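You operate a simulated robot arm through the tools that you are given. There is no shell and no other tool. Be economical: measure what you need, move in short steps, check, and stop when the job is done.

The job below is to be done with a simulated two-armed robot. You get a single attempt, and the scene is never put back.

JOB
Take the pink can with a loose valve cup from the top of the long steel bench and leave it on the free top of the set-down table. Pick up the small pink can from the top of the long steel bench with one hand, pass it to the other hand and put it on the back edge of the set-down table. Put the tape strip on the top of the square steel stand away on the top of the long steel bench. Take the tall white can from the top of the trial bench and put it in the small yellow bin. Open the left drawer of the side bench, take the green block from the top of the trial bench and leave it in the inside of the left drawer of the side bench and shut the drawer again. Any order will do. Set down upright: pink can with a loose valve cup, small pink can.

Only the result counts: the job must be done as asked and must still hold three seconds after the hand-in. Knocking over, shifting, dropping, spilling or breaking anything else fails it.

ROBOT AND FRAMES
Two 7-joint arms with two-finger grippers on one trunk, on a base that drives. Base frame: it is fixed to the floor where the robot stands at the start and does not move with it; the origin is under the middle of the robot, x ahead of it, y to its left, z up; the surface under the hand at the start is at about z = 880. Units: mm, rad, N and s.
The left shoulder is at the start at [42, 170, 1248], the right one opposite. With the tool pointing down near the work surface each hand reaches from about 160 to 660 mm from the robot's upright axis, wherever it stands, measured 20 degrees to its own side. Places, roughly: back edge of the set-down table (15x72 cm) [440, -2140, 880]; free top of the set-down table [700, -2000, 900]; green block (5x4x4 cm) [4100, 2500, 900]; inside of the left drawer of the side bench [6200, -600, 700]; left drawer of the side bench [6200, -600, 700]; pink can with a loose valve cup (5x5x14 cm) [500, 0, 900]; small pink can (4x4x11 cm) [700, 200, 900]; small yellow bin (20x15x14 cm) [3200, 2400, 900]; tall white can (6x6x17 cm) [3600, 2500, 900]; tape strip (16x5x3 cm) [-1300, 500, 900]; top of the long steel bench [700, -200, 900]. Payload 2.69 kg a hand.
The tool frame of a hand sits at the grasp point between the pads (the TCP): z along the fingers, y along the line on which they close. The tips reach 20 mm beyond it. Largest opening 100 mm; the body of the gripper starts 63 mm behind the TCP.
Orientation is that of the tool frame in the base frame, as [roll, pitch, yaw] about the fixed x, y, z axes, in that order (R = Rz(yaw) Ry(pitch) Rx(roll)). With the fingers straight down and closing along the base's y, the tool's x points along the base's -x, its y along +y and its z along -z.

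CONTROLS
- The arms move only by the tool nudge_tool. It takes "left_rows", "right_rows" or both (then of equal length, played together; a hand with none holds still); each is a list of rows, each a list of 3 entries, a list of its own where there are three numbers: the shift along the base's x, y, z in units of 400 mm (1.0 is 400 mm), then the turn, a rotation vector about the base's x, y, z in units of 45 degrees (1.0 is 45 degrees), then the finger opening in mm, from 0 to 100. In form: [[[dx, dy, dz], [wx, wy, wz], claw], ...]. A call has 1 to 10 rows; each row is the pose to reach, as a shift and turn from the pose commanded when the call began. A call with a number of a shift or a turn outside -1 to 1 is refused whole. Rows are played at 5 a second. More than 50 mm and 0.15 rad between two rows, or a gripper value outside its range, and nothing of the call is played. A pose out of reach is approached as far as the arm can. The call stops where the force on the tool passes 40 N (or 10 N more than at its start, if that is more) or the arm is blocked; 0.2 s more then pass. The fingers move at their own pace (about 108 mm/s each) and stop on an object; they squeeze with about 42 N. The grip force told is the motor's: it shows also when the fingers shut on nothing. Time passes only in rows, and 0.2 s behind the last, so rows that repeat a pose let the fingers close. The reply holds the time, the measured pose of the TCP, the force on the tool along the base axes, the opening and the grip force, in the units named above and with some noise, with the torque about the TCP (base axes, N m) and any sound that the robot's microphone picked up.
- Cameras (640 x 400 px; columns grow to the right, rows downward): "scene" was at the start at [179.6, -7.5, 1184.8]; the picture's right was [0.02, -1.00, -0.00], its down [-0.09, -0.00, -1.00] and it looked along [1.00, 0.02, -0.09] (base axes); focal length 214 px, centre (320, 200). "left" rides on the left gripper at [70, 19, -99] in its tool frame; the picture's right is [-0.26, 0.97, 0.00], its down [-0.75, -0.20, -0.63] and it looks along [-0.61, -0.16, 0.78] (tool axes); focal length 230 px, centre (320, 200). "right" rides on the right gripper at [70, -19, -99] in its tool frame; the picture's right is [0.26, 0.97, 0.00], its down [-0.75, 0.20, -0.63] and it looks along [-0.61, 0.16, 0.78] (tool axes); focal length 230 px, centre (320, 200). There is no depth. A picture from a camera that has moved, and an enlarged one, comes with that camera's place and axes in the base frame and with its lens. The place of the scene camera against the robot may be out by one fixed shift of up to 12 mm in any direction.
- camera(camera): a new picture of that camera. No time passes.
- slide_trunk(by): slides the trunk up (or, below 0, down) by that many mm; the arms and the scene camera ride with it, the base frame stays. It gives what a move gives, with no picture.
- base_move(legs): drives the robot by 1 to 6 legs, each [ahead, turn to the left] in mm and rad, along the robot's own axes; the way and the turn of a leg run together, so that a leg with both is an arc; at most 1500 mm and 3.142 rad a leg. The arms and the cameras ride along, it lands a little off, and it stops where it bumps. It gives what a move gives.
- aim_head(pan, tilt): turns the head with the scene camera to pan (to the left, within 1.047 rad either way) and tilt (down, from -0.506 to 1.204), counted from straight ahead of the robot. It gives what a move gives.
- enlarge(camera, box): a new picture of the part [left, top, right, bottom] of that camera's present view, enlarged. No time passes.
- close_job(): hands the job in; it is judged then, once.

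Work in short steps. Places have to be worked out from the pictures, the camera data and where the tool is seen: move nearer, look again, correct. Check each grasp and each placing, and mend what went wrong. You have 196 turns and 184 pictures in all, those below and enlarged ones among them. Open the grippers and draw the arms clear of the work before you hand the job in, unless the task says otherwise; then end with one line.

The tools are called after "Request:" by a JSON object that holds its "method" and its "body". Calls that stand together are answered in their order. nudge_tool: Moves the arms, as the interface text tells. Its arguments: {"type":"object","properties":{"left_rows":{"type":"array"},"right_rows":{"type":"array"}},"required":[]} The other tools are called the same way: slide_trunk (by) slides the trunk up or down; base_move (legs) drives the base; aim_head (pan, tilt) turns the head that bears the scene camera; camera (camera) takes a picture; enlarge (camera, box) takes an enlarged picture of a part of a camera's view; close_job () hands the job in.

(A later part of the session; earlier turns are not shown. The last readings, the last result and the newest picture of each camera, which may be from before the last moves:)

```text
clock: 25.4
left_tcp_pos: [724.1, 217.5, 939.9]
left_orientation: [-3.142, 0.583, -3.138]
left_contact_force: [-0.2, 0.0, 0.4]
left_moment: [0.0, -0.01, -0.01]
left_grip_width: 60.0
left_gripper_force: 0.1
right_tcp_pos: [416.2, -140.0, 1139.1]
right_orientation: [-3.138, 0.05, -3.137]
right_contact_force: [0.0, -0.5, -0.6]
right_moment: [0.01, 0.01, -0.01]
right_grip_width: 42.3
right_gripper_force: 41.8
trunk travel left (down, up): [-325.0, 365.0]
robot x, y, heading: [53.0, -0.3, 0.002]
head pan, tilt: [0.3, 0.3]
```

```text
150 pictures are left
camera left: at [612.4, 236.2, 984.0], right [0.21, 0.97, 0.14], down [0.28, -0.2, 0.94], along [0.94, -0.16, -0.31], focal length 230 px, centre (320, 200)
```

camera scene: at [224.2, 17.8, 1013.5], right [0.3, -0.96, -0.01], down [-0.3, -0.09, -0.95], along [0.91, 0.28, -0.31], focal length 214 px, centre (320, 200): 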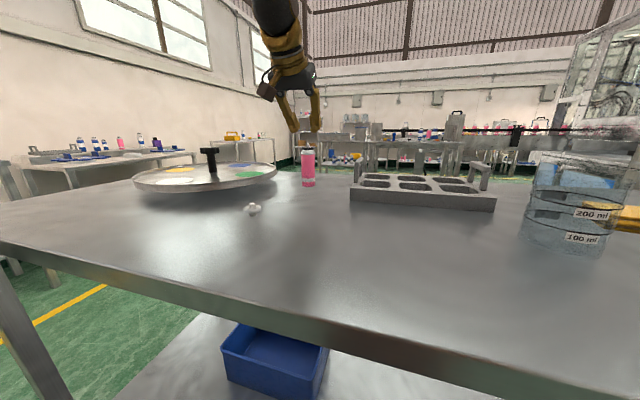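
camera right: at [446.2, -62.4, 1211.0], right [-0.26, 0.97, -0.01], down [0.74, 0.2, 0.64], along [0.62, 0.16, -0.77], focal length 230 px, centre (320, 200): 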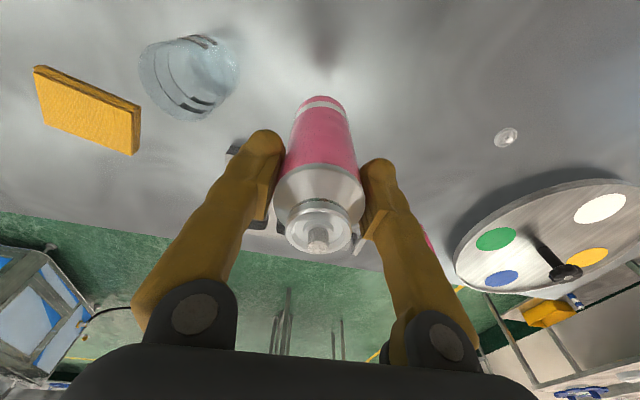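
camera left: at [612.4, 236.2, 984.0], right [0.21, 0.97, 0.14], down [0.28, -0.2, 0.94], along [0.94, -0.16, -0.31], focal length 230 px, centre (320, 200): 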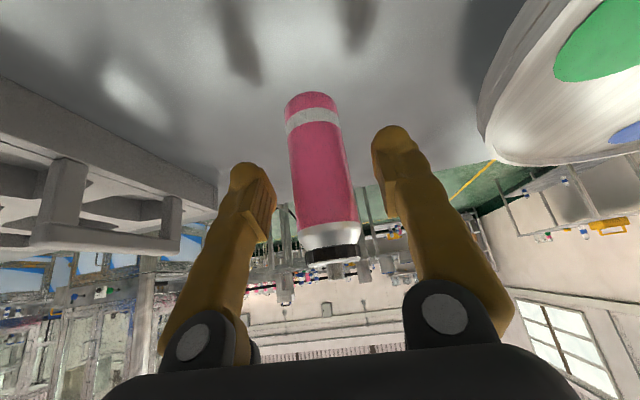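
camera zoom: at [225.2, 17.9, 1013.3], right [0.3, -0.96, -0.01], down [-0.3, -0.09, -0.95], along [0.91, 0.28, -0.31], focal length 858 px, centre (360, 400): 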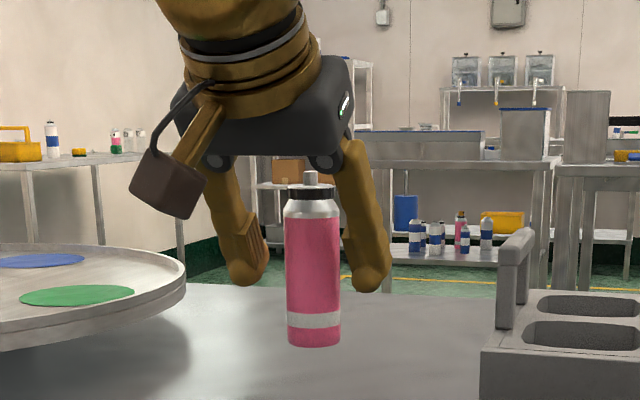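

Now the can appears between the fingers. I close again and compare the width.

Request:
{"method": "nudge_tool", "body": {"left_rows": [[[0, 0.01, 0], [0, 0, 0], 60], [[0, 0.01, 0], [0, 0, 0], 15], [[0, 0.01, 0], [0, 0, 0], 15], [[0, 0.01, 0], [0, 0, 0], 15]]}}

Request:
{"method": "enlarge", "body": {"camera": "left", "box": [220, 100, 420, 300]}}

Request:
{"method": "enlarge", "body": {"camera": "scene", "box": [260, 100, 360, 200]}}

```text
clock: 26.4
left_tcp_pos: [725.5, 220.7, 938.7]
left_orientation: [3.141, 0.582, -3.139]
left_contact_force: [0.1, 0.0, 0.2]
left_moment: [-0.01, 0.02, -0.04]
left_grip_width: 33.6
left_gripper_force: 41.9
right_tcp_pos: [417.5, -139.2, 1141.1]
right_orientation: [-3.137, 0.053, -3.137]
right_contact_force: [0.3, -0.6, -1.1]
right_moment: [0.02, 0.01, -0.01]
right_grip_width: 42.5
right_gripper_force: 41.9
trunk travel left (down, up): [-325.0, 365.0]
robot x, y, heading: [49.5, -1.4, 0.001]
head pan, tilt: [0.3, 0.3]
```

```text
2.00 times, centred on (320, 200) of left
camera zoom: at [612.6, 239.6, 984.3], right [0.21, 0.97, 0.14], down [0.28, -0.2, 0.94], along [0.94, -0.16, -0.31], focal length 460 px, centre (320, 200)
```

zoom: 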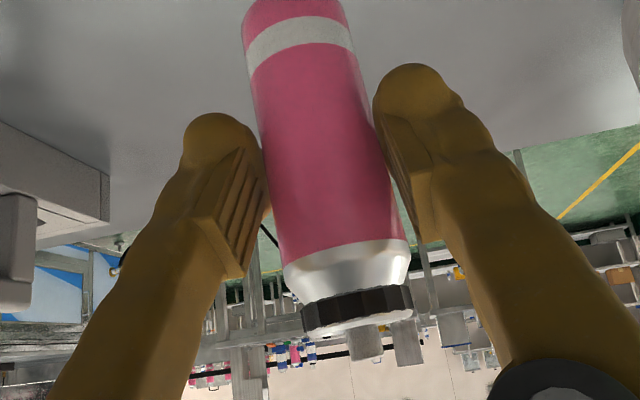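

```text
4.00 times, centred on (310, 150) of scene
camera zoom: at [225.1, 17.9, 1013.3], right [0.3, -0.96, -0.01], down [-0.3, -0.09, -0.95], along [0.91, 0.28, -0.31], focal length 858 px, centre (360, 400)
```

zoom: 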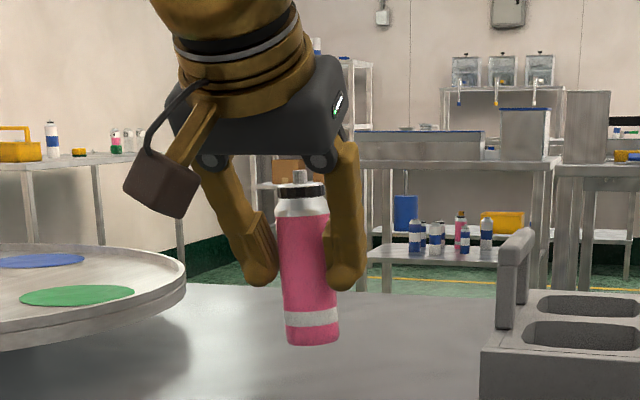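

It now grips at 33.6 mm but the can leans a few degrees. I open to let it settle and check alignment again.

Request:
{"method": "nudge_tool", "body": {"left_rows": [[[0, 0, 0], [0, 0, 0], 45], [[0, 0, 0], [0, 0, 0], 60], [[0, 0, 0], [0, 0, 0], 60], [[0, 0, 0], [0, 0, 0], 60]]}}

Request:
{"method": "camera", "body": {"camera": "left"}}

Request:
{"method": "enlarge", "body": {"camera": "scene", "box": [260, 100, 360, 200]}}

```text
clock: 27.4
left_tcp_pos: [724.6, 220.4, 940.0]
left_orientation: [-3.141, 0.582, -3.138]
left_contact_force: [0.2, 0.2, 0.8]
left_moment: [-0.04, 0.0, -0.01]
left_grip_width: 59.8
left_gripper_force: 0.0
right_tcp_pos: [416.9, -138.8, 1141.0]
right_orientation: [-3.139, 0.053, -3.139]
right_contact_force: [0.1, 0.8, -0.3]
right_moment: [-0.01, 0.02, -0.02]
right_grip_width: 42.4
right_gripper_force: 42.4
trunk travel left (down, up): [-325.0, 365.0]
robot x, y, heading: [50.2, 2.1, -0.001]
head pan, tilt: [0.3, 0.3]
```

```text
147 pictures are left
camera left: at [612.6, 239.5, 984.3], right [0.21, 0.97, 0.14], down [0.28, -0.2, 0.94], along [0.94, -0.16, -0.31], focal length 230 px, centre (320, 200)
```

left: 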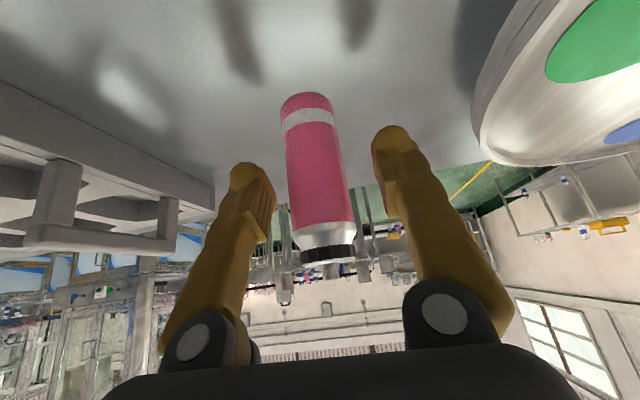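

```text
4.00 times, centred on (310, 150) of scene
camera zoom: at [225.1, 17.9, 1013.3], right [0.3, -0.96, -0.01], down [-0.3, -0.09, -0.95], along [0.91, 0.28, -0.31], focal length 858 px, centre (360, 400)
```

zoom: 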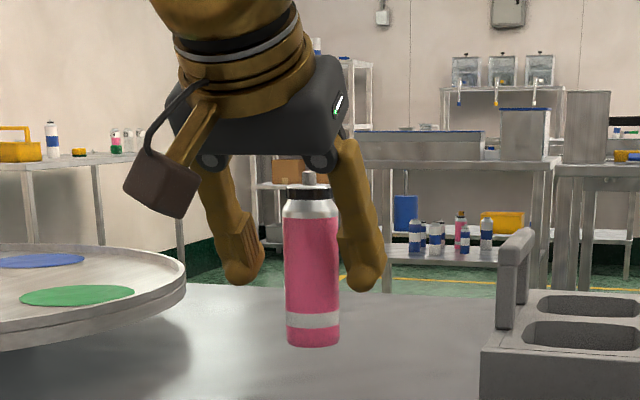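

The can stands upright again and its axis is about y 217. I shift 4 mm in y, close and lift.

Request:
{"method": "nudge_tool", "body": {"left_rows": [[[0, -0.01, 0], [0, 0, 0], 50], [[0, -0.01, 0], [0, 0, 0], 15], [[0, -0.01, 0], [0, 0, 0], 15], [[0, -0.01, 0], [0, 0, 0], 15], [[0, -0.01, 0], [0, 0, 0], 15]]}}

Request:
{"method": "enlarge", "body": {"camera": "left", "box": [220, 100, 420, 300]}}

Request:
{"method": "enlarge", "body": {"camera": "scene", "box": [260, 100, 360, 200]}}

```text
clock: 28.6
left_tcp_pos: [724.2, 215.6, 940.6]
left_orientation: [-3.14, 0.584, -3.137]
left_contact_force: [0.3, -0.4, 0.3]
left_moment: [0.0, -0.02, -0.02]
left_grip_width: 33.0
left_gripper_force: 41.9
right_tcp_pos: [417.2, -138.7, 1140.5]
right_orientation: [-3.138, 0.053, -3.137]
right_contact_force: [-0.7, 0.6, -0.6]
right_moment: [0.0, 0.02, 0.01]
right_grip_width: 42.6
right_gripper_force: 41.7
trunk travel left (down, up): [-325.0, 365.0]
robot x, y, heading: [48.3, 1.7, 0.001]
head pan, tilt: [0.3, 0.3]
```

```text
2.00 times, centred on (320, 200) of left
camera zoom: at [612.7, 235.2, 984.5], right [0.21, 0.97, 0.14], down [0.28, -0.2, 0.94], along [0.94, -0.16, -0.31], focal length 460 px, centre (320, 200)
```

zoom: 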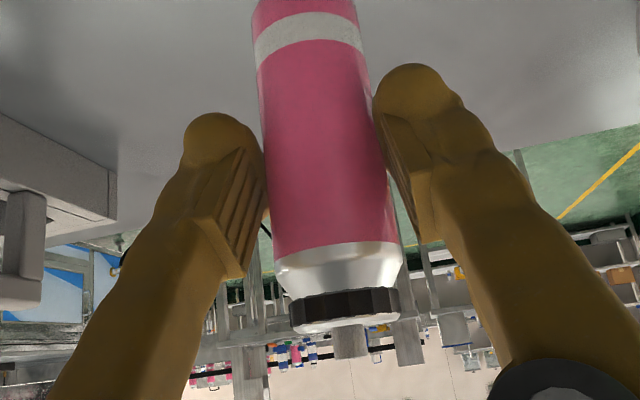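

```text
4.00 times, centred on (310, 150) of scene
camera zoom: at [225.1, 17.9, 1013.3], right [0.3, -0.96, -0.01], down [-0.3, -0.09, -0.95], along [0.91, 0.28, -0.31], focal length 858 px, centre (360, 400)
```

zoom: 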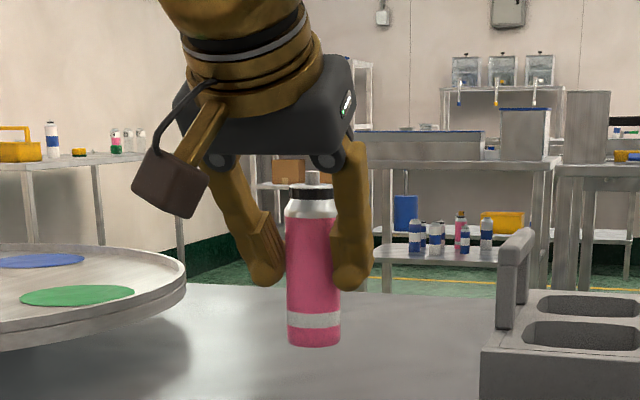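

Upright and firmly held at 33 mm. I lift and retract the left hand.

Request:
{"method": "nudge_tool", "body": {"left_rows": [[[0, 0, 0.05], [0, 0, 0], 15], [[0, 0, 0.15], [0, 0, 0], 15], [[0, 0, 0.27], [0, 0, 0], 15], [[-0.1, 0, 0.32], [0, 0, 0], 15], [[-0.2, 0, 0.36], [0, 0, 0], 15], [[-0.3, 0, 0.4], [0, 0, 0], 15], [[-0.4, 0, 0.43], [0, 0, 0], 15], [[-0.5, 0, 0.45], [0, 0, 0], 15], [[-0.55, 0, 0.46], [0, 0, 0], 15]]}}

Request:
{"method": "slide_trunk", "body": {"by": 100}}

Request:
{"method": "aim_head", "body": {"pan": 0, "tilt": 0.3}}

Request:
{"method": "camera", "body": {"camera": "scene"}}

Request:
{"method": "camera", "body": {"camera": "left"}}

```text
clock: 30.6
left_tcp_pos: [501.1, 214.1, 1117.8]
left_orientation: [3.139, 0.563, -3.14]
left_contact_force: [0.5, -0.6, 1.0]
left_moment: [0.04, 0.04, 0.03]
left_grip_width: 14.3
left_gripper_force: 0.0
right_tcp_pos: [417.1, -140.6, 1140.1]
right_orientation: [-3.139, 0.053, -3.14]
right_contact_force: [-0.7, -0.5, 0.3]
right_moment: [0.03, -0.02, 0.02]
right_grip_width: 42.8
right_gripper_force: 42.3
trunk travel left (down, up): [-325.0, 365.0]
robot x, y, heading: [47.8, -2.6, -0.0]
head pan, tilt: [0.3, 0.3]
```

```text
clock: 31.9
left_tcp_pos: [501.6, 215.4, 1214.6]
left_orientation: [-3.141, 0.555, -3.14]
left_contact_force: [-0.3, -0.7, 0.0]
left_moment: [0.04, 0.0, -0.02]
left_grip_width: 15.1
left_gripper_force: 0.1
right_tcp_pos: [417.1, -138.8, 1239.9]
right_orientation: [-3.137, 0.048, -3.138]
right_contact_force: [-0.1, -1.0, -0.7]
right_moment: [-0.02, 0.03, 0.03]
right_grip_width: 42.5
right_gripper_force: 41.8
trunk travel left (down, up): [-425.0, 265.0]
robot x, y, heading: [51.1, -1.1, -0.003]
head pan, tilt: [0.3, 0.3]
```

```text
clock: 32.7
left_tcp_pos: [502.4, 216.3, 1215.4]
left_orientation: [3.14, 0.557, -3.141]
left_contact_force: [0.2, -0.3, -0.7]
left_moment: [0.0, -0.04, 0.01]
left_grip_width: 15.1
left_gripper_force: 0.0
right_tcp_pos: [417.1, -139.3, 1239.5]
right_orientation: [-3.137, 0.05, -3.139]
right_contact_force: [0.8, -1.3, -1.0]
right_moment: [0.0, -0.01, -0.02]
right_grip_width: 42.2
right_gripper_force: 41.5
trunk travel left (down, up): [-425.0, 265.0]
robot x, y, heading: [52.0, -2.2, -0.001]
head pan, tilt: [0.0, 0.3]
```

```text
143 pictures are left
camera scene: at [230.9, -9.6, 1113.2], right [0.0, -1.0, 0.0], down [-0.31, 0.0, -0.95], along [0.95, 0.0, -0.31], focal length 214 px, centre (320, 200)
```

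scene: 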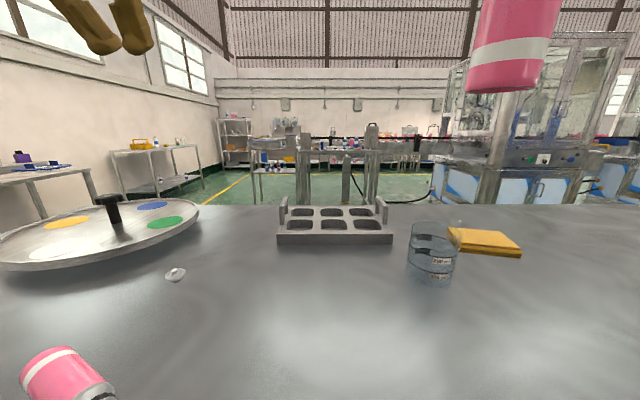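

```text
142 pictures are left
camera left: at [391.6, 234.6, 1262.0], right [0.22, 0.97, 0.14], down [0.3, -0.2, 0.93], along [0.93, -0.16, -0.34], focal length 230 px, centre (320, 200)
```

left: 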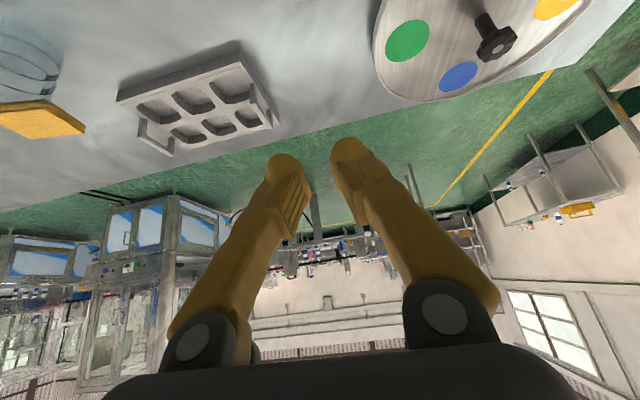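

The grip slipped and the small can fell; it lies on the bench's near left. I turn the head to it to see exactly where and whether it is at rest.

Request:
{"method": "aim_head", "body": {"pan": 0.5, "tilt": 0.9}}

Request:
{"method": "camera", "body": {"camera": "scene"}}

```text
clock: 33.7
left_tcp_pos: [501.9, 215.7, 1215.2]
left_orientation: [3.141, 0.559, -3.141]
left_contact_force: [-1.0, -0.4, 0.4]
left_moment: [0.03, -0.02, -0.03]
left_grip_width: 15.1
left_gripper_force: 0.0
right_tcp_pos: [417.5, -139.7, 1239.5]
right_orientation: [-3.136, 0.051, -3.137]
right_contact_force: [0.7, 0.8, -0.4]
right_moment: [0.0, 0.01, 0.01]
right_grip_width: 42.4
right_gripper_force: 41.8
trunk travel left (down, up): [-425.0, 265.0]
robot x, y, heading: [48.3, -2.8, -0.003]
head pan, tilt: [0.499, 0.901]
```

```text
141 pictures are left
camera scene: at [203.0, 26.5, 1061.5], right [0.48, -0.88, -0.01], down [-0.7, -0.37, -0.61], along [0.53, 0.3, -0.79], focal length 214 px, centre (320, 200)
```

scene: 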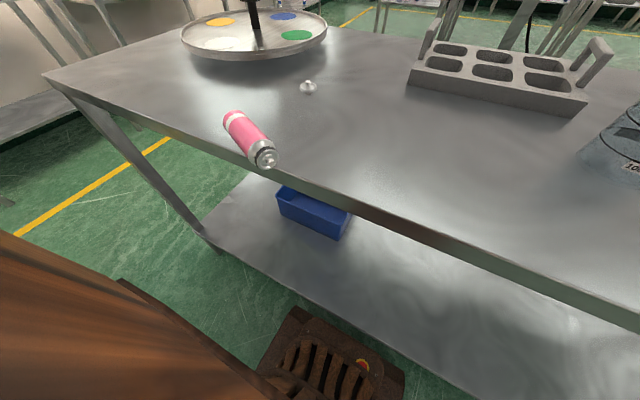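

The small can lies at rest near [365, 223], nozzle over the front edge, axis pointing right-and-toward me. Before regrasping it I check the right hand's hold on the pink can.

Request:
{"method": "enlarge", "body": {"camera": "right", "box": [200, 60, 440, 300]}}

Request:
{"method": "enlarge", "body": {"camera": "scene", "box": [180, 70, 340, 210]}}

```text
1.67 times, centred on (320, 180) of right
camera zoom: at [342.6, -157.8, 1334.3], right [-0.26, 0.97, -0.02], down [0.72, 0.21, 0.66], along [0.64, 0.16, -0.75], focal length 384 px, centre (320, 233)
```

zoom: 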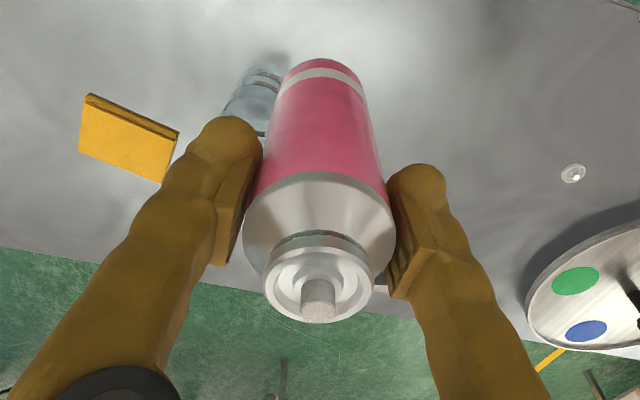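

```text
2.86 times, centred on (260, 140) of scene
camera zoom: at [203.0, 26.5, 1061.5], right [0.48, -0.88, -0.01], down [-0.7, -0.37, -0.61], along [0.53, 0.3, -0.79], focal length 613 px, centre (491, 371)
```

zoom: 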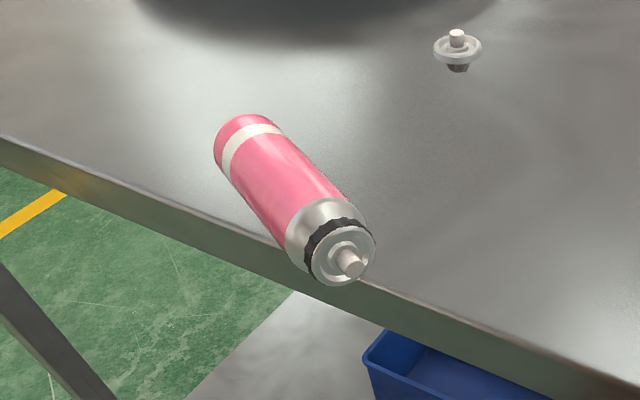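

The pink can is well seated between the pads. Now I bring the left hand back to vertical above the fallen can.

Request:
{"method": "nudge_tool", "body": {"left_rows": [[[-0.06, 0.004, -0.03], [0, 0.15, 0], 80], [[-0.12, 0.008, -0.06], [0, 0.3, 0], 80], [[-0.18, 0.012, -0.09], [0, 0.45, 0], 80], [[-0.24, 0.017, -0.12], [0, 0.6, 0], 80], [[-0.255, 0.017, -0.16], [0, 0.709, 0], 80], [[-0.255, 0.017, -0.16], [0, 0.709, 0], 80]]}}

Request:
{"method": "nudge_tool", "body": {"left_rows": [[[0, 0, -0.02], [0, 0, 0.18], 80], [[0, 0, -0.04], [0, 0, 0.36], 80], [[-0.02, 0, -0.06], [0, 0, 0.54], 80], [[-0.04, 0, -0.08], [0, 0, 0.72], 80], [[-0.06, 0, -0.1], [0, 0, 0.9], 80], [[-0.06, 0, -0.1], [0, 0, 1.0], 80]]}}

Request:
{"method": "camera", "body": {"camera": "left"}}

Request:
{"method": "camera", "body": {"camera": "scene"}}

```text
clock: 35.1
left_tcp_pos: [401.2, 221.9, 1163.6]
left_orientation: [3.141, 0.027, -3.14]
left_contact_force: [0.0, 0.4, 0.0]
left_moment: [-0.02, 0.0, -0.05]
left_grip_width: 80.0
left_gripper_force: 0.0
right_tcp_pos: [417.2, -139.5, 1238.7]
right_orientation: [-3.136, 0.049, -3.138]
right_contact_force: [-0.4, 0.9, -0.1]
right_moment: [0.01, 0.02, 0.0]
right_grip_width: 42.5
right_gripper_force: 42.0
trunk travel left (down, up): [-425.0, 265.0]
robot x, y, heading: [49.3, 2.9, 0.003]
head pan, tilt: [0.499, 0.901]
```

```text
clock: 36.5
left_tcp_pos: [373.7, 222.3, 1116.0]
left_orientation: [3.124, 0.011, -2.354]
left_contact_force: [-0.5, -0.2, -0.6]
left_moment: [0.01, 0.05, -0.01]
left_grip_width: 80.2
left_gripper_force: 0.0
right_tcp_pos: [417.3, -139.5, 1239.5]
right_orientation: [-3.137, 0.049, -3.138]
right_contact_force: [0.1, -0.6, -1.0]
right_moment: [-0.01, 0.0, 0.0]
right_grip_width: 42.5
right_gripper_force: 41.9
trunk travel left (down, up): [-425.0, 265.0]
robot x, y, heading: [50.9, 1.7, -0.001]
head pan, tilt: [0.499, 0.901]
```

```text
138 pictures are left
camera left: at [313.2, 183.6, 1213.5], right [-0.5, 0.86, 0.02], down [0.67, 0.38, 0.63], along [0.54, 0.33, -0.77], focal length 230 px, centre (320, 200)
```

left: 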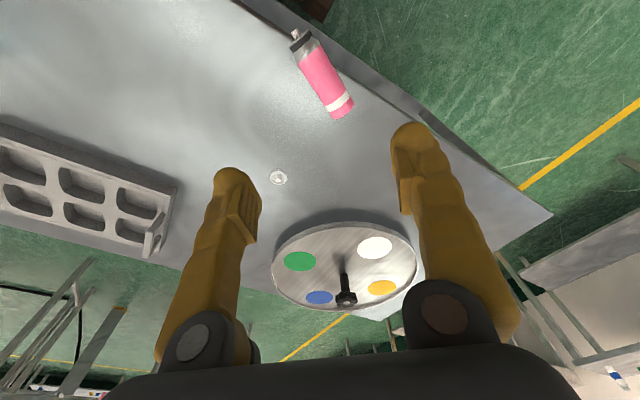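

```text
137 pictures are left
camera scene: at [203.0, 26.4, 1061.5], right [0.48, -0.88, -0.01], down [-0.7, -0.37, -0.61], along [0.53, 0.3, -0.79], focal length 214 px, centre (320, 200)
```

scene: 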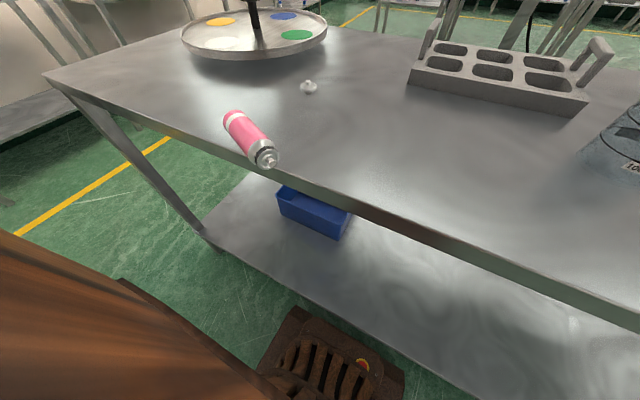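

The can axis points along (-0.42, -0.91), bottom end near [385, 265]. I finish the yaw and go down above a point ~38 mm from its bottom.

Request:
{"method": "nudge_tool", "body": {"left_rows": [[[-0.005, 0.006, -0.08], [0, 0, 0.15], 70], [[-0.01, 0.012, -0.16], [0, 0, 0.3], 70], [[-0.014, 0.022, -0.24], [0, 0, 0.44], 70], [[-0.014, 0.022, -0.29], [0, 0, 0.44], 70], [[-0.014, 0.022, -0.29], [0, 0, 0.44], 70]]}}

Request:
{"method": "camera", "body": {"camera": "left"}}

Request:
{"method": "enlarge", "body": {"camera": "scene", "box": [160, 40, 380, 220]}}

```text
clock: 37.7
left_tcp_pos: [369.1, 230.3, 1006.1]
left_orientation: [3.141, 0.028, -2.008]
left_contact_force: [0.4, 0.4, -0.2]
left_moment: [0.02, 0.03, 0.01]
left_grip_width: 70.0
left_gripper_force: 0.1
right_tcp_pos: [416.7, -139.8, 1239.7]
right_orientation: [-3.138, 0.049, -3.139]
right_contact_force: [-0.2, 0.5, -0.6]
right_moment: [0.0, -0.02, 0.02]
right_grip_width: 42.5
right_gripper_force: 42.5
trunk travel left (down, up): [-425.0, 265.0]
robot x, y, heading: [50.5, -4.6, 0.001]
head pan, tilt: [0.499, 0.901]
```

```text
136 pictures are left
camera left: at [323.3, 173.0, 1102.9], right [-0.77, 0.64, 0.01], down [0.49, 0.58, 0.65], along [0.41, 0.5, -0.76], focal length 230 px, centre (320, 200)
```

left: 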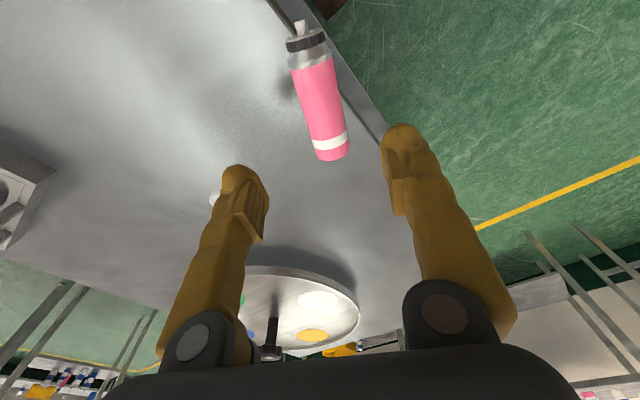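

```text
2.22 times, centred on (270, 130) of scene
camera zoom: at [202.6, 26.4, 1061.5], right [0.48, -0.88, -0.01], down [-0.7, -0.37, -0.61], along [0.53, 0.3, -0.79], focal length 477 px, centre (431, 356)
```

zoom: 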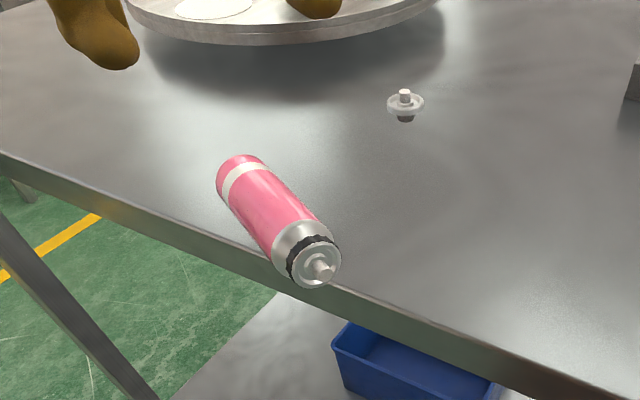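

The can lies right under the hand. I descend to z≈908 and close.

Request:
{"method": "nudge_tool", "body": {"left_rows": [[[0, 0, -0.1], [0, 0, 0], 70], [[0, 0, -0.19], [0, 0, 0], 70], [[0, 0, -0.245], [0, 0, 0], 70], [[0, 0, -0.245], [0, 0, 0], 70]]}}

Request:
{"method": "camera", "body": {"camera": "left"}}

Request:
{"method": "enlarge", "body": {"camera": "scene", "box": [160, 40, 380, 220]}}

```text
clock: 38.7
left_tcp_pos: [368.6, 232.3, 911.8]
left_orientation: [3.141, 0.027, -2.009]
left_contact_force: [-0.1, -0.5, -0.2]
left_moment: [0.0, 0.0, -0.04]
left_grip_width: 69.9
left_gripper_force: 0.0
right_tcp_pos: [416.8, -139.7, 1239.9]
right_orientation: [-3.136, 0.049, -3.138]
right_contact_force: [-0.4, -0.1, -0.5]
right_moment: [-0.02, -0.02, 0.0]
right_grip_width: 42.5
right_gripper_force: 41.6
trunk travel left (down, up): [-425.0, 265.0]
robot x, y, heading: [51.2, 0.2, 0.005]
head pan, tilt: [0.499, 0.901]
```

```text
134 pictures are left
camera left: at [322.3, 174.7, 1007.3], right [-0.77, 0.64, 0.01], down [0.49, 0.58, 0.65], along [0.41, 0.5, -0.76], focal length 230 px, centre (320, 200)
```

left: 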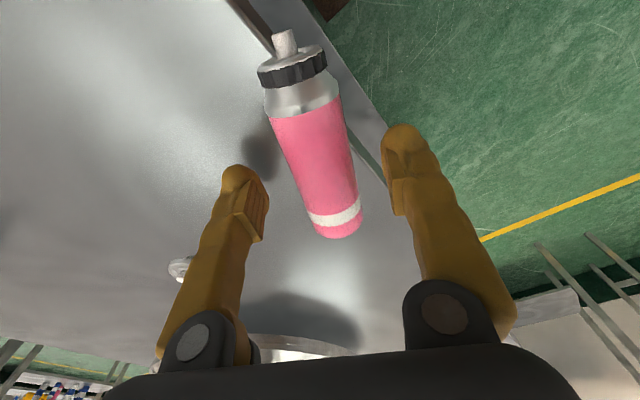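

```text
2.22 times, centred on (270, 130) of scene
camera zoom: at [202.6, 26.5, 1061.5], right [0.48, -0.88, -0.01], down [-0.7, -0.37, -0.61], along [0.53, 0.3, -0.79], focal length 477 px, centre (431, 356)
```

zoom: 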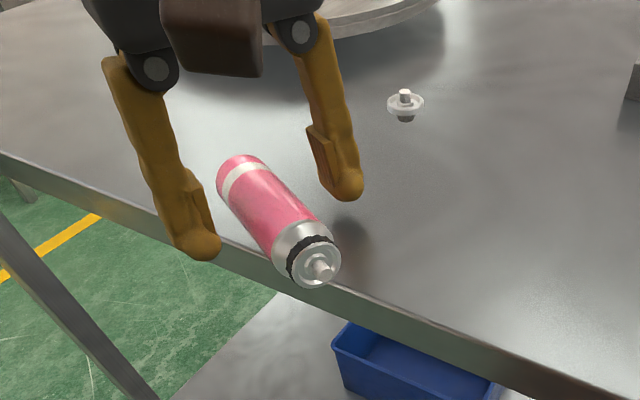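

The can is a few mm to the outer finger's side; I shift 4 mm, drop 4 mm and close.

Request:
{"method": "nudge_tool", "body": {"left_rows": [[[-0.01, 0.005, -0.01], [0, 0, 0], 60], [[-0.01, 0.005, -0.01], [0, 0, 0], 45], [[-0.01, 0.005, -0.01], [0, 0, 0], 15], [[-0.01, 0.005, -0.01], [0, 0, 0], 15], [[-0.01, 0.005, -0.01], [0, 0, 0], 15]]}}

Request:
{"method": "camera", "body": {"camera": "left"}}

Request:
{"method": "enlarge", "body": {"camera": "scene", "box": [160, 40, 380, 220]}}

```text
clock: 39.9
left_tcp_pos: [364.8, 233.9, 906.6]
left_orientation: [3.141, 0.029, -2.008]
left_contact_force: [0.1, 0.0, -0.9]
left_moment: [-0.02, -0.02, 0.02]
left_grip_width: 32.1
left_gripper_force: 42.0
right_tcp_pos: [418.0, -140.0, 1239.1]
right_orientation: [-3.136, 0.047, -3.139]
right_contact_force: [0.6, 0.1, -0.6]
right_moment: [-0.01, 0.01, 0.0]
right_grip_width: 42.5
right_gripper_force: 42.1
trunk travel left (down, up): [-425.0, 265.0]
robot x, y, heading: [51.7, -3.2, 0.001]
head pan, tilt: [0.499, 0.901]
```

```text
132 pictures are left
camera left: at [319.1, 176.5, 1003.2], right [-0.77, 0.64, 0.01], down [0.49, 0.58, 0.65], along [0.41, 0.5, -0.76], focal length 230 px, centre (320, 200)
```

left: 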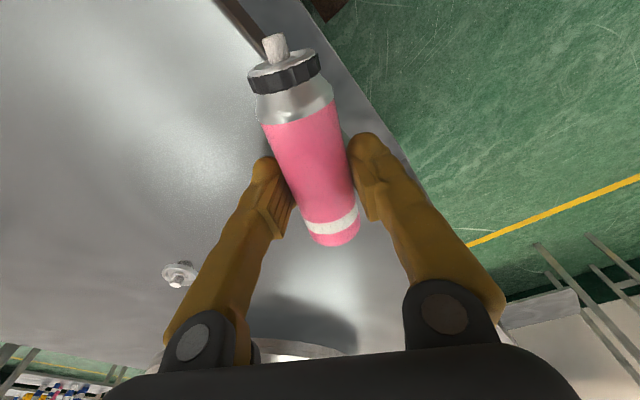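

```text
2.22 times, centred on (270, 130) of scene
camera zoom: at [203.0, 26.5, 1061.4], right [0.48, -0.88, -0.01], down [-0.7, -0.38, -0.61], along [0.53, 0.3, -0.79], focal length 477 px, centre (431, 356)
```

zoom: 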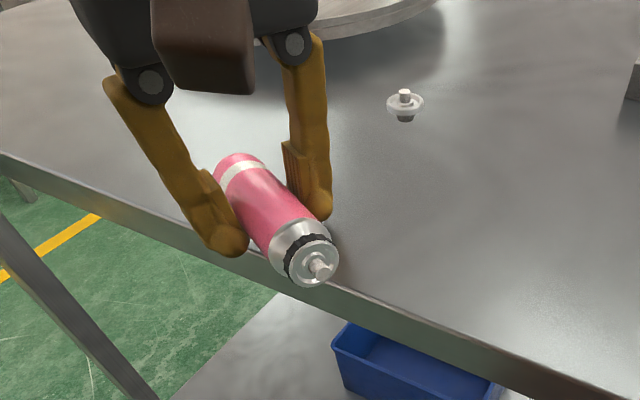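

Good centred grip across the can at 32 mm. I lift slowly and verify.

Request:
{"method": "nudge_tool", "body": {"left_rows": [[[0, 0, 0.04], [0, 0, 0], 15], [[0, 0, 0.1], [0, 0, 0], 15], [[0.03, 0, 0.2], [0, 0, 0], 15], [[0.06, 0, 0.3], [0, 0, 0], 15], [[0.1, 0, 0.4], [0, 0, 0], 15], [[0.1, 0, 0.5], [0, 0, 0], 15], [[0.1, 0, 0.5], [0, 0, 0], 15]]}}

Request:
{"method": "camera", "body": {"camera": "left"}}

```text
clock: 41.5
left_tcp_pos: [407.9, 233.1, 1102.1]
left_orientation: [3.14, 0.029, -2.008]
left_contact_force: [-0.4, 1.2, -0.7]
left_moment: [0.01, -0.01, 0.0]
left_grip_width: 31.9
left_gripper_force: 42.2
right_tcp_pos: [418.4, -139.4, 1238.4]
right_orientation: [-3.136, 0.047, -3.137]
right_contact_force: [0.1, 0.1, -0.7]
right_moment: [0.01, 0.04, 0.0]
right_grip_width: 42.5
right_gripper_force: 42.0
trunk travel left (down, up): [-425.0, 265.0]
robot x, y, heading: [49.7, -0.2, 0.0]
head pan, tilt: [0.499, 0.901]
```

```text
130 pictures are left
camera left: at [360.4, 176.6, 1198.5], right [-0.77, 0.64, 0.01], down [0.49, 0.58, 0.65], along [0.41, 0.5, -0.76], focal length 230 px, centre (320, 200)
```

left: 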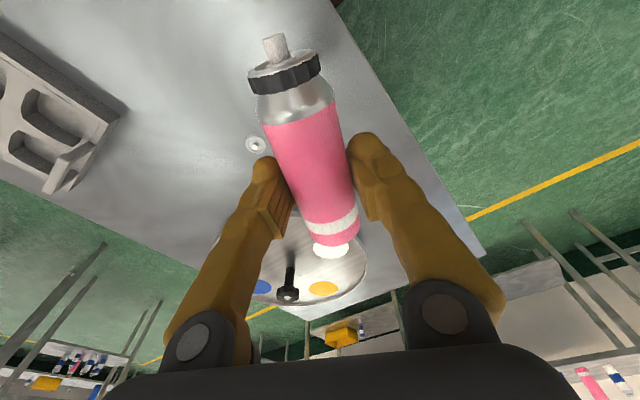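

Both cans are held. I back away from the bench, turn right toward the set-down table and look.

Request:
{"method": "base_move", "body": {"legs": [[-450, 0], [0, -1.571]]}}

Request:
{"method": "aim_head", "body": {"pan": 0, "tilt": 0.3}}

Request:
{"method": "camera", "body": {"camera": "scene"}}

```text
clock: 48.2
left_tcp_pos: [-172.4, -353.8, 1100.4]
left_orientation: [-3.141, 0.028, 2.719]
left_contact_force: [-0.3, -0.1, -0.6]
left_moment: [0.02, 0.01, 0.02]
left_grip_width: 31.5
left_gripper_force: 42.1
right_tcp_pos: [-544.3, -370.7, 1239.4]
right_orientation: [-3.139, 0.048, 1.588]
right_contact_force: [0.2, -0.3, -0.5]
right_moment: [0.01, 0.0, 0.01]
right_grip_width: 42.6
right_gripper_force: 41.9
trunk travel left (down, up): [-425.0, 265.0]
robot x, y, heading: [-403.4, -1.4, -1.555]
head pan, tilt: [0.499, 0.901]
```

```text
clock: 49.2
left_tcp_pos: [-172.2, -334.7, 1098.3]
left_orientation: [3.13, 0.024, 2.718]
left_contact_force: [0.0, 0.4, -0.7]
left_moment: [-0.03, 0.03, -0.03]
left_grip_width: 31.7
left_gripper_force: 42.0
right_tcp_pos: [-544.3, -353.6, 1225.5]
right_orientation: [-3.137, 0.001, 1.588]
right_contact_force: [0.1, 0.0, -0.8]
right_moment: [0.04, 0.01, 0.01]
right_grip_width: 42.4
right_gripper_force: 41.9
trunk travel left (down, up): [-425.0, 265.0]
robot x, y, heading: [-403.1, -3.3, -1.558]
head pan, tilt: [0.0, 0.3]
```

```text
129 pictures are left
camera scene: at [-403.0, -194.2, 1113.1], right [-1.0, -0.02, 0.0], down [-0.01, 0.31, -0.95], along [0.02, -0.95, -0.31], focal length 214 px, centre (320, 200)
```

scene: 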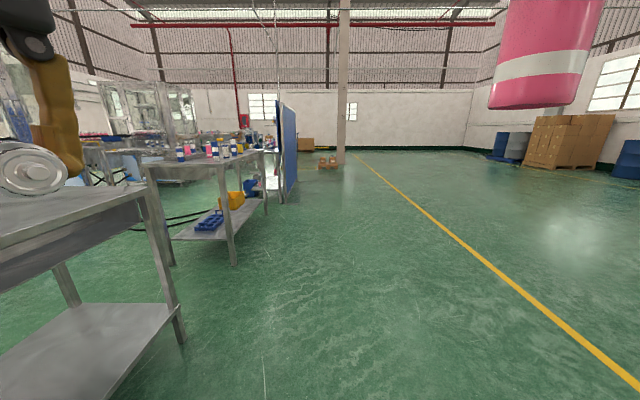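

The set-down table is ahead-left; its western (back) edge runs near x≈350. I drive along its west side and turn to face it.

Request:
{"method": "base_move", "body": {"legs": [[1000, 0], [1000, 0], [0, 1.558]]}}

Request:
{"method": "camera", "body": {"camera": "scene"}}

```text
clock: 63.1
left_tcp_pos: [-5.0, -1753.8, 1100.6]
left_orientation: [3.134, 0.025, -1.955]
left_contact_force: [-0.3, -0.2, 0.2]
left_moment: [-0.02, -0.05, 0.0]
left_grip_width: 30.8
left_gripper_force: 41.3
right_tcp_pos: [26.4, -2127.0, 1238.6]
right_orientation: [-3.135, 0.045, -3.085]
right_contact_force: [0.4, -0.7, -0.9]
right_moment: [0.02, -0.01, -0.01]
right_grip_width: 42.5
right_gripper_force: 42.1
trunk travel left (down, up): [-425.0, 265.0]
robot x, y, heading: [-329.4, -2004.7, 0.054]
head pan, tilt: [0.0, 0.3]
```

```text
128 pictures are left
camera scene: at [-148.8, -2005.6, 1113.3], right [0.05, -1.0, 0.0], down [-0.31, -0.02, -0.95], along [0.95, 0.05, -0.31], focal length 214 px, centre (320, 200)
```

scene: 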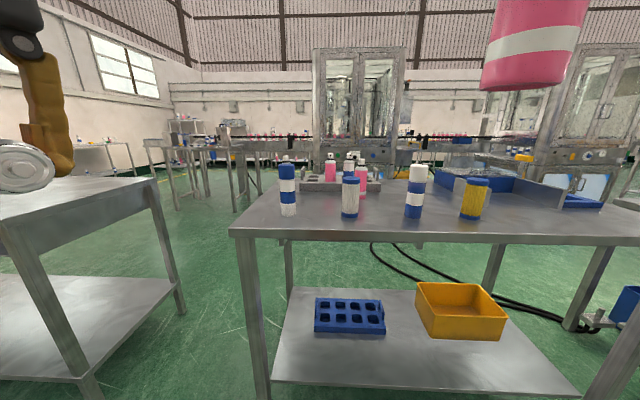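

The back-edge strip holds a row of four cans at x≈420 with ~180 mm gaps; I need a higher view of the free top. I raise the trunk and look down.

Request:
{"method": "slide_trunk", "body": {"by": 250}}

Request:
{"method": "aim_head", "body": {"pan": 0, "tilt": 0.5}}

Request:
{"method": "camera", "body": {"camera": "scene"}}

Request:
{"method": "camera", "body": {"camera": "left"}}

```text
clock: 63.4
left_tcp_pos: [-47.1, -1750.9, 1090.3]
left_orientation: [3.095, 0.0, -1.947]
left_contact_force: [0.3, -0.7, -0.8]
left_moment: [0.06, 0.0, 0.0]
left_grip_width: 31.4
left_gripper_force: 42.0
right_tcp_pos: [-14.4, -2124.1, 1237.6]
right_orientation: [3.137, 0.024, -3.077]
right_contact_force: [2.2, 4.0, -3.6]
right_moment: [-0.19, 0.26, 0.07]
right_grip_width: 42.4
right_gripper_force: 42.3
trunk travel left (down, up): [-427.0, 263.0]
robot x, y, heading: [-329.2, -2004.4, 0.05]
head pan, tilt: [0.0, 0.3]
stopped: the arm was blocked; the commanded pose is now the measured one
```

```text
clock: 64.1
left_tcp_pos: [-49.8, -1753.1, 1085.9]
left_orientation: [3.074, -0.004, -1.95]
left_contact_force: [0.3, 0.6, -0.8]
left_moment: [0.0, -0.03, -0.01]
left_grip_width: 31.4
left_gripper_force: 42.3
right_tcp_pos: [-11.2, -2126.2, 1231.4]
right_orientation: [-3.136, 0.004, -3.085]
right_contact_force: [-0.2, -0.6, 0.8]
right_moment: [0.04, 0.02, -0.02]
right_grip_width: 42.5
right_gripper_force: 42.4
trunk travel left (down, up): [-427.0, 263.0]
robot x, y, heading: [-330.2, -2007.4, 0.048]
head pan, tilt: [0.0, 0.499]
```

```text
127 pictures are left
camera scene: at [-151.2, -2006.4, 1097.0], right [0.05, -1.0, 0.0], down [-0.49, -0.03, -0.87], along [0.87, 0.05, -0.49], focal length 214 px, centre (320, 200)
```

scene: 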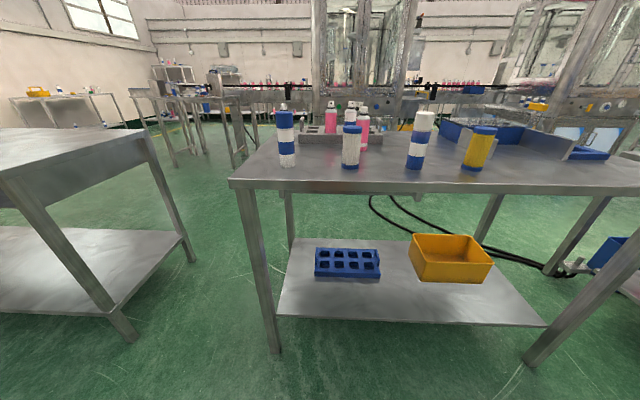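

```text
126 pictures are left
camera left: at [-86.0, -1812.3, 1186.2], right [-0.8, 0.6, 0.06], down [0.5, 0.61, 0.61], along [0.33, 0.52, -0.79], focal length 230 px, centre (320, 200)
```

left: 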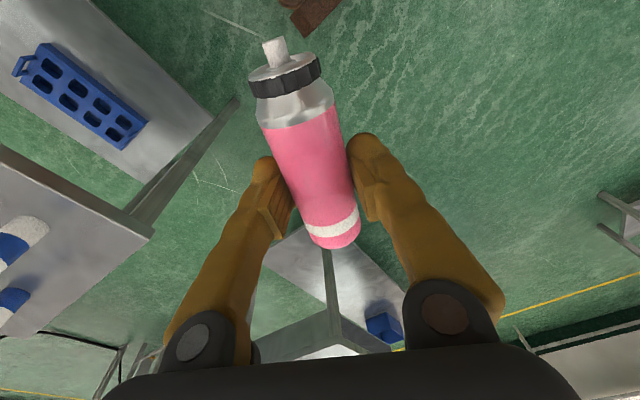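

The slide tripped on arm sway; I try it in smaller steps.

Request:
{"method": "slide_trunk", "body": {"by": 80}}

Request:
{"method": "slide_trunk", "body": {"by": 80}}

Request:
{"method": "camera", "body": {"camera": "scene"}}

```text
clock: 65.3
left_tcp_pos: [-50.2, -1752.9, 1165.4]
left_orientation: [3.072, -0.005, -1.951]
left_contact_force: [0.3, 0.3, -1.1]
left_moment: [0.02, -0.01, -0.02]
left_grip_width: 31.4
left_gripper_force: 41.4
right_tcp_pos: [-10.8, -2126.0, 1310.0]
right_orientation: [-3.134, 0.004, -3.088]
right_contact_force: [-0.1, 0.5, -1.3]
right_moment: [0.02, 0.0, -0.01]
right_grip_width: 42.4
right_gripper_force: 41.8
trunk travel left (down, up): [-507.0, 183.0]
robot x, y, heading: [-328.2, -2004.4, 0.053]
head pan, tilt: [0.0, 0.499]
```

```text
clock: 66.5
left_tcp_pos: [-51.1, -1752.4, 1244.6]
left_orientation: [3.069, -0.008, -1.951]
left_contact_force: [0.7, -0.2, -1.4]
left_moment: [0.02, 0.03, -0.01]
left_grip_width: 31.4
left_gripper_force: 41.9
right_tcp_pos: [-10.2, -2126.1, 1389.0]
right_orientation: [-3.134, 0.0, -3.087]
right_contact_force: [-0.9, 0.0, -0.4]
right_moment: [-0.01, 0.01, 0.0]
right_grip_width: 42.4
right_gripper_force: 41.7
trunk travel left (down, up): [-587.0, 103.0]
robot x, y, heading: [-326.6, -2004.4, 0.047]
head pan, tilt: [0.0, 0.499]
```

```text
125 pictures are left
camera scene: at [-148.5, -2005.8, 1256.8], right [0.05, -1.0, 0.0], down [-0.49, -0.03, -0.87], along [0.87, 0.05, -0.49], focal length 214 px, centre (320, 200)
```

scene: 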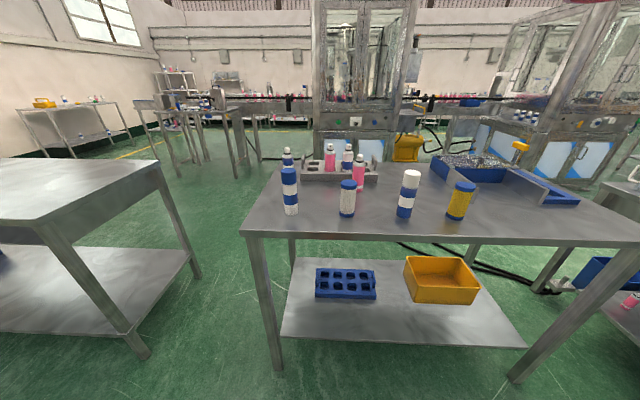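

From this view: table front edge x≈345, row cans at x≈430 (y −1879, −2059, −2242, −2404), a rack from x≈626. I'll put the pink can at about [550, −2060] and the small can on the strip at [430, −2150]. Driving up to the table.

Request:
{"method": "base_move", "body": {"legs": [[345, -0.05]]}}

Request:
{"method": "aim_head", "body": {"pan": -0.2, "tilt": 0.7}}

Request:
{"method": "camera", "body": {"camera": "scene"}}

Request:
{"method": "camera", "body": {"camera": "right"}}

```text
clock: 68.7
left_tcp_pos: [311.3, -1761.3, 1244.9]
left_orientation: [3.068, -0.005, -2.013]
left_contact_force: [0.1, -0.4, -0.8]
left_moment: [-0.03, 0.02, 0.01]
left_grip_width: 31.5
left_gripper_force: 41.7
right_tcp_pos: [330.9, -2135.6, 1389.1]
right_orientation: [-3.134, 0.0, 3.14]
right_contact_force: [1.0, 0.6, -0.5]
right_moment: [-0.01, 0.01, -0.02]
right_grip_width: 42.3
right_gripper_force: 42.0
trunk travel left (down, up): [-587.0, 103.0]
robot x, y, heading: [18.3, -1994.0, -0.002]
head pan, tilt: [0.0, 0.499]
```

```text
clock: 69.5
left_tcp_pos: [281.9, -1760.8, 1231.7]
left_orientation: [3.015, -0.029, -2.008]
left_contact_force: [-0.7, 0.2, -0.2]
left_moment: [-0.01, 0.0, -0.01]
left_grip_width: 31.3
left_gripper_force: 41.9
right_tcp_pos: [308.9, -2134.3, 1377.6]
right_orientation: [-3.135, -0.047, 3.141]
right_contact_force: [-0.6, 0.1, -0.9]
right_moment: [0.01, -0.03, 0.01]
right_grip_width: 42.4
right_gripper_force: 41.9
trunk travel left (down, up): [-587.0, 103.0]
robot x, y, heading: [19.4, -2000.4, -0.008]
head pan, tilt: [-0.201, 0.7]
```

```text
124 pictures are left
camera scene: at [190.2, -2025.1, 1239.5], right [-0.21, -0.98, 0.0], down [-0.64, 0.13, -0.75], along [0.74, -0.16, -0.66], focal length 214 px, centre (320, 200)
```

scene: 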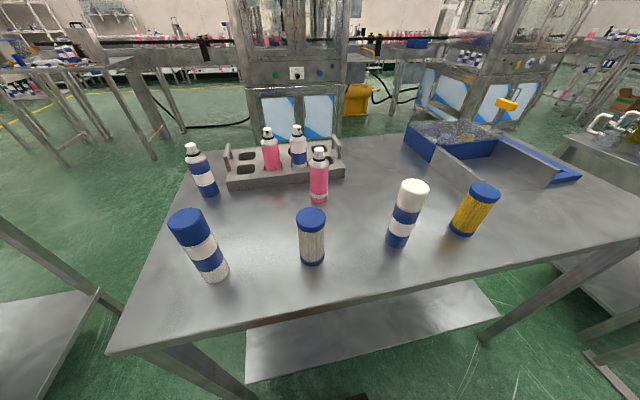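

```text
123 pictures are left
camera right: at [243.5, -2153.5, 1479.8], right [-0.26, 0.97, 0.0], down [0.78, 0.2, 0.59], along [0.57, 0.16, -0.81], focal length 230 px, centre (320, 200)
```

right: 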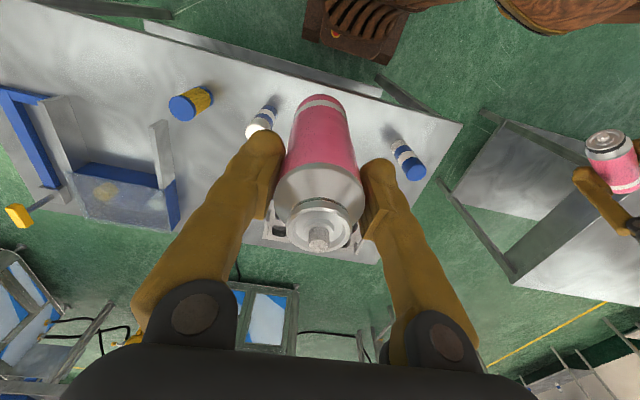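

More clutter appears: a pink can near [600, −2105] and a white can at [425, −2243]. Clear spot: about [575, −2235]. I move the right hand over it, high.

Request:
{"method": "nudge_tool", "body": {"right_rows": [[[0.083, -0.031, -0.055], [0, -0.01, 0], 40], [[0.166, -0.063, -0.11], [0, -0.02, 0], 40], [[0.25, -0.095, -0.165], [0, -0.03, 0], 40], [[0.333, -0.126, -0.22], [0, -0.04, 0], 40], [[0.416, -0.158, -0.275], [0, -0.05, 0], 40], [[0.5, -0.19, -0.33], [0, -0.06, 0], 40], [[0.583, -0.221, -0.385], [0, -0.06, 0], 40], [[0.665, -0.2525, -0.445], [0, -0.06, 0], 40], [[0.665, -0.2525, -0.445], [0, -0.06, 0], 40]]}}

Request:
{"method": "camera", "body": {"camera": "right"}}

Request:
{"method": "camera", "body": {"camera": "scene"}}

```text
clock: 71.5
left_tcp_pos: [281.6, -1759.3, 1232.2]
left_orientation: [3.015, -0.031, -2.009]
left_contact_force: [-0.4, -0.5, -1.5]
left_moment: [0.0, -0.01, 0.01]
left_grip_width: 31.2
left_gripper_force: 42.3
right_tcp_pos: [572.9, -2235.5, 1215.6]
right_orientation: [-3.136, 0.061, 3.139]
right_contact_force: [0.0, 0.3, -0.3]
right_moment: [-0.01, 0.01, 0.0]
right_grip_width: 42.7
right_gripper_force: 42.2
trunk travel left (down, up): [-587.0, 103.0]
robot x, y, heading: [21.3, -1998.5, -0.01]
head pan, tilt: [-0.201, 0.7]
```

```text
122 pictures are left
camera right: at [497.6, -2253.2, 1310.0], right [-0.26, 0.97, -0.02], down [0.71, 0.2, 0.67], along [0.66, 0.16, -0.74], focal length 230 px, centre (320, 200)
```

right: 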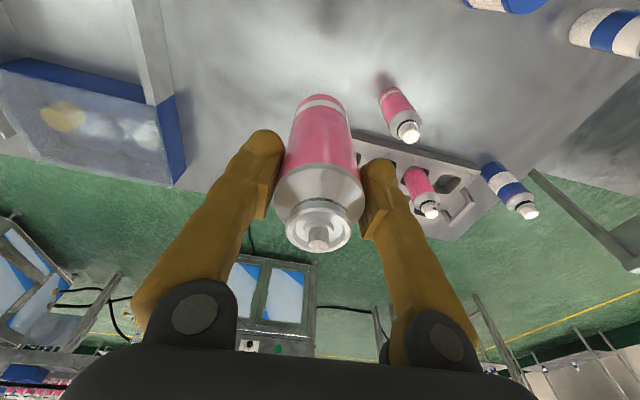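

```text
121 pictures are left
camera scene: at [189.7, -2024.7, 1239.5], right [-0.21, -0.98, 0.0], down [-0.64, 0.13, -0.75], along [0.74, -0.16, -0.66], focal length 214 px, centre (320, 200)
```

scene: 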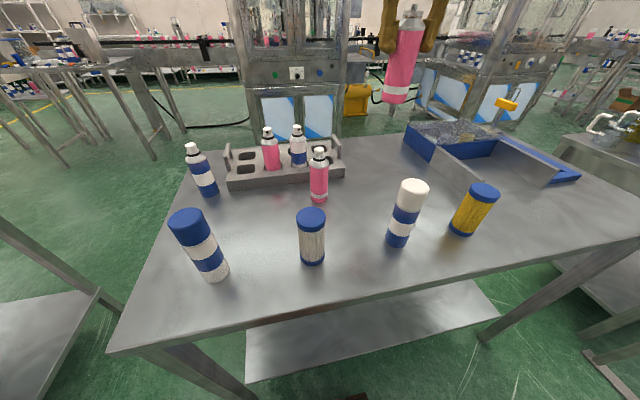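

Level the can and lower the trunk 120 mm, which brings the hand down with good reach.

Request:
{"method": "nudge_tool", "body": {"right_rows": [[[0, 0, 0], [0, 0.04, 0], 40], [[0.005, 0, -0.04], [0, 0.078, 0], 40], [[0.005, 0, -0.04], [0, 0.078, 0], 40]]}}

Request:
{"method": "slide_trunk", "body": {"by": -110}}

Request:
{"method": "camera", "body": {"camera": "scene"}}

```text
clock: 72.3
left_tcp_pos: [281.7, -1760.4, 1232.1]
left_orientation: [3.016, -0.03, -2.009]
left_contact_force: [-0.2, 1.3, -0.2]
left_moment: [0.0, 0.01, -0.02]
left_grip_width: 31.0
left_gripper_force: 41.8
right_tcp_pos: [576.1, -2235.7, 1198.3]
right_orientation: [-3.137, 0.003, 3.14]
right_contact_force: [0.0, -0.2, -0.7]
right_moment: [-0.01, -0.01, -0.01]
right_grip_width: 42.4
right_gripper_force: 41.9
trunk travel left (down, up): [-587.0, 103.0]
robot x, y, heading: [19.4, -1999.0, -0.008]
head pan, tilt: [-0.201, 0.7]
```

```text
clock: 73.7
left_tcp_pos: [282.8, -1760.2, 1123.3]
left_orientation: [3.021, -0.028, -2.01]
left_contact_force: [0.4, 0.2, -0.5]
left_moment: [-0.01, -0.02, -0.03]
left_grip_width: 31.1
left_gripper_force: 42.2
right_tcp_pos: [577.3, -2233.9, 1090.4]
right_orientation: [-3.137, 0.001, 3.139]
right_contact_force: [0.3, 1.0, -0.4]
right_moment: [-0.02, 0.03, 0.03]
right_grip_width: 42.3
right_gripper_force: 42.2
trunk travel left (down, up): [-477.0, 213.0]
robot x, y, heading: [15.8, -2000.1, -0.01]
head pan, tilt: [-0.201, 0.7]
```

```text
120 pictures are left
camera scene: at [188.9, -2025.0, 1129.5], right [-0.21, -0.98, 0.0], down [-0.64, 0.13, -0.75], along [0.74, -0.16, -0.66], focal length 214 px, centre (320, 200)
```

scene: 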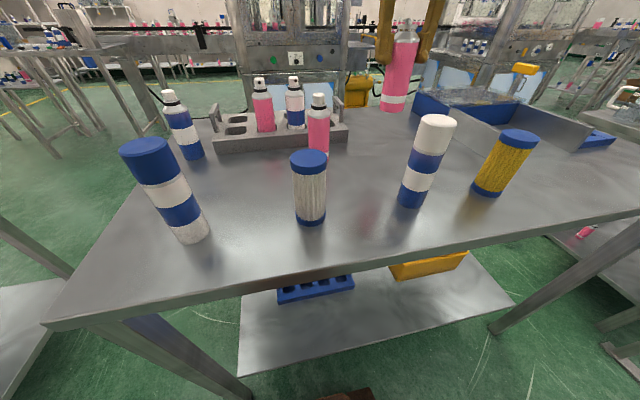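

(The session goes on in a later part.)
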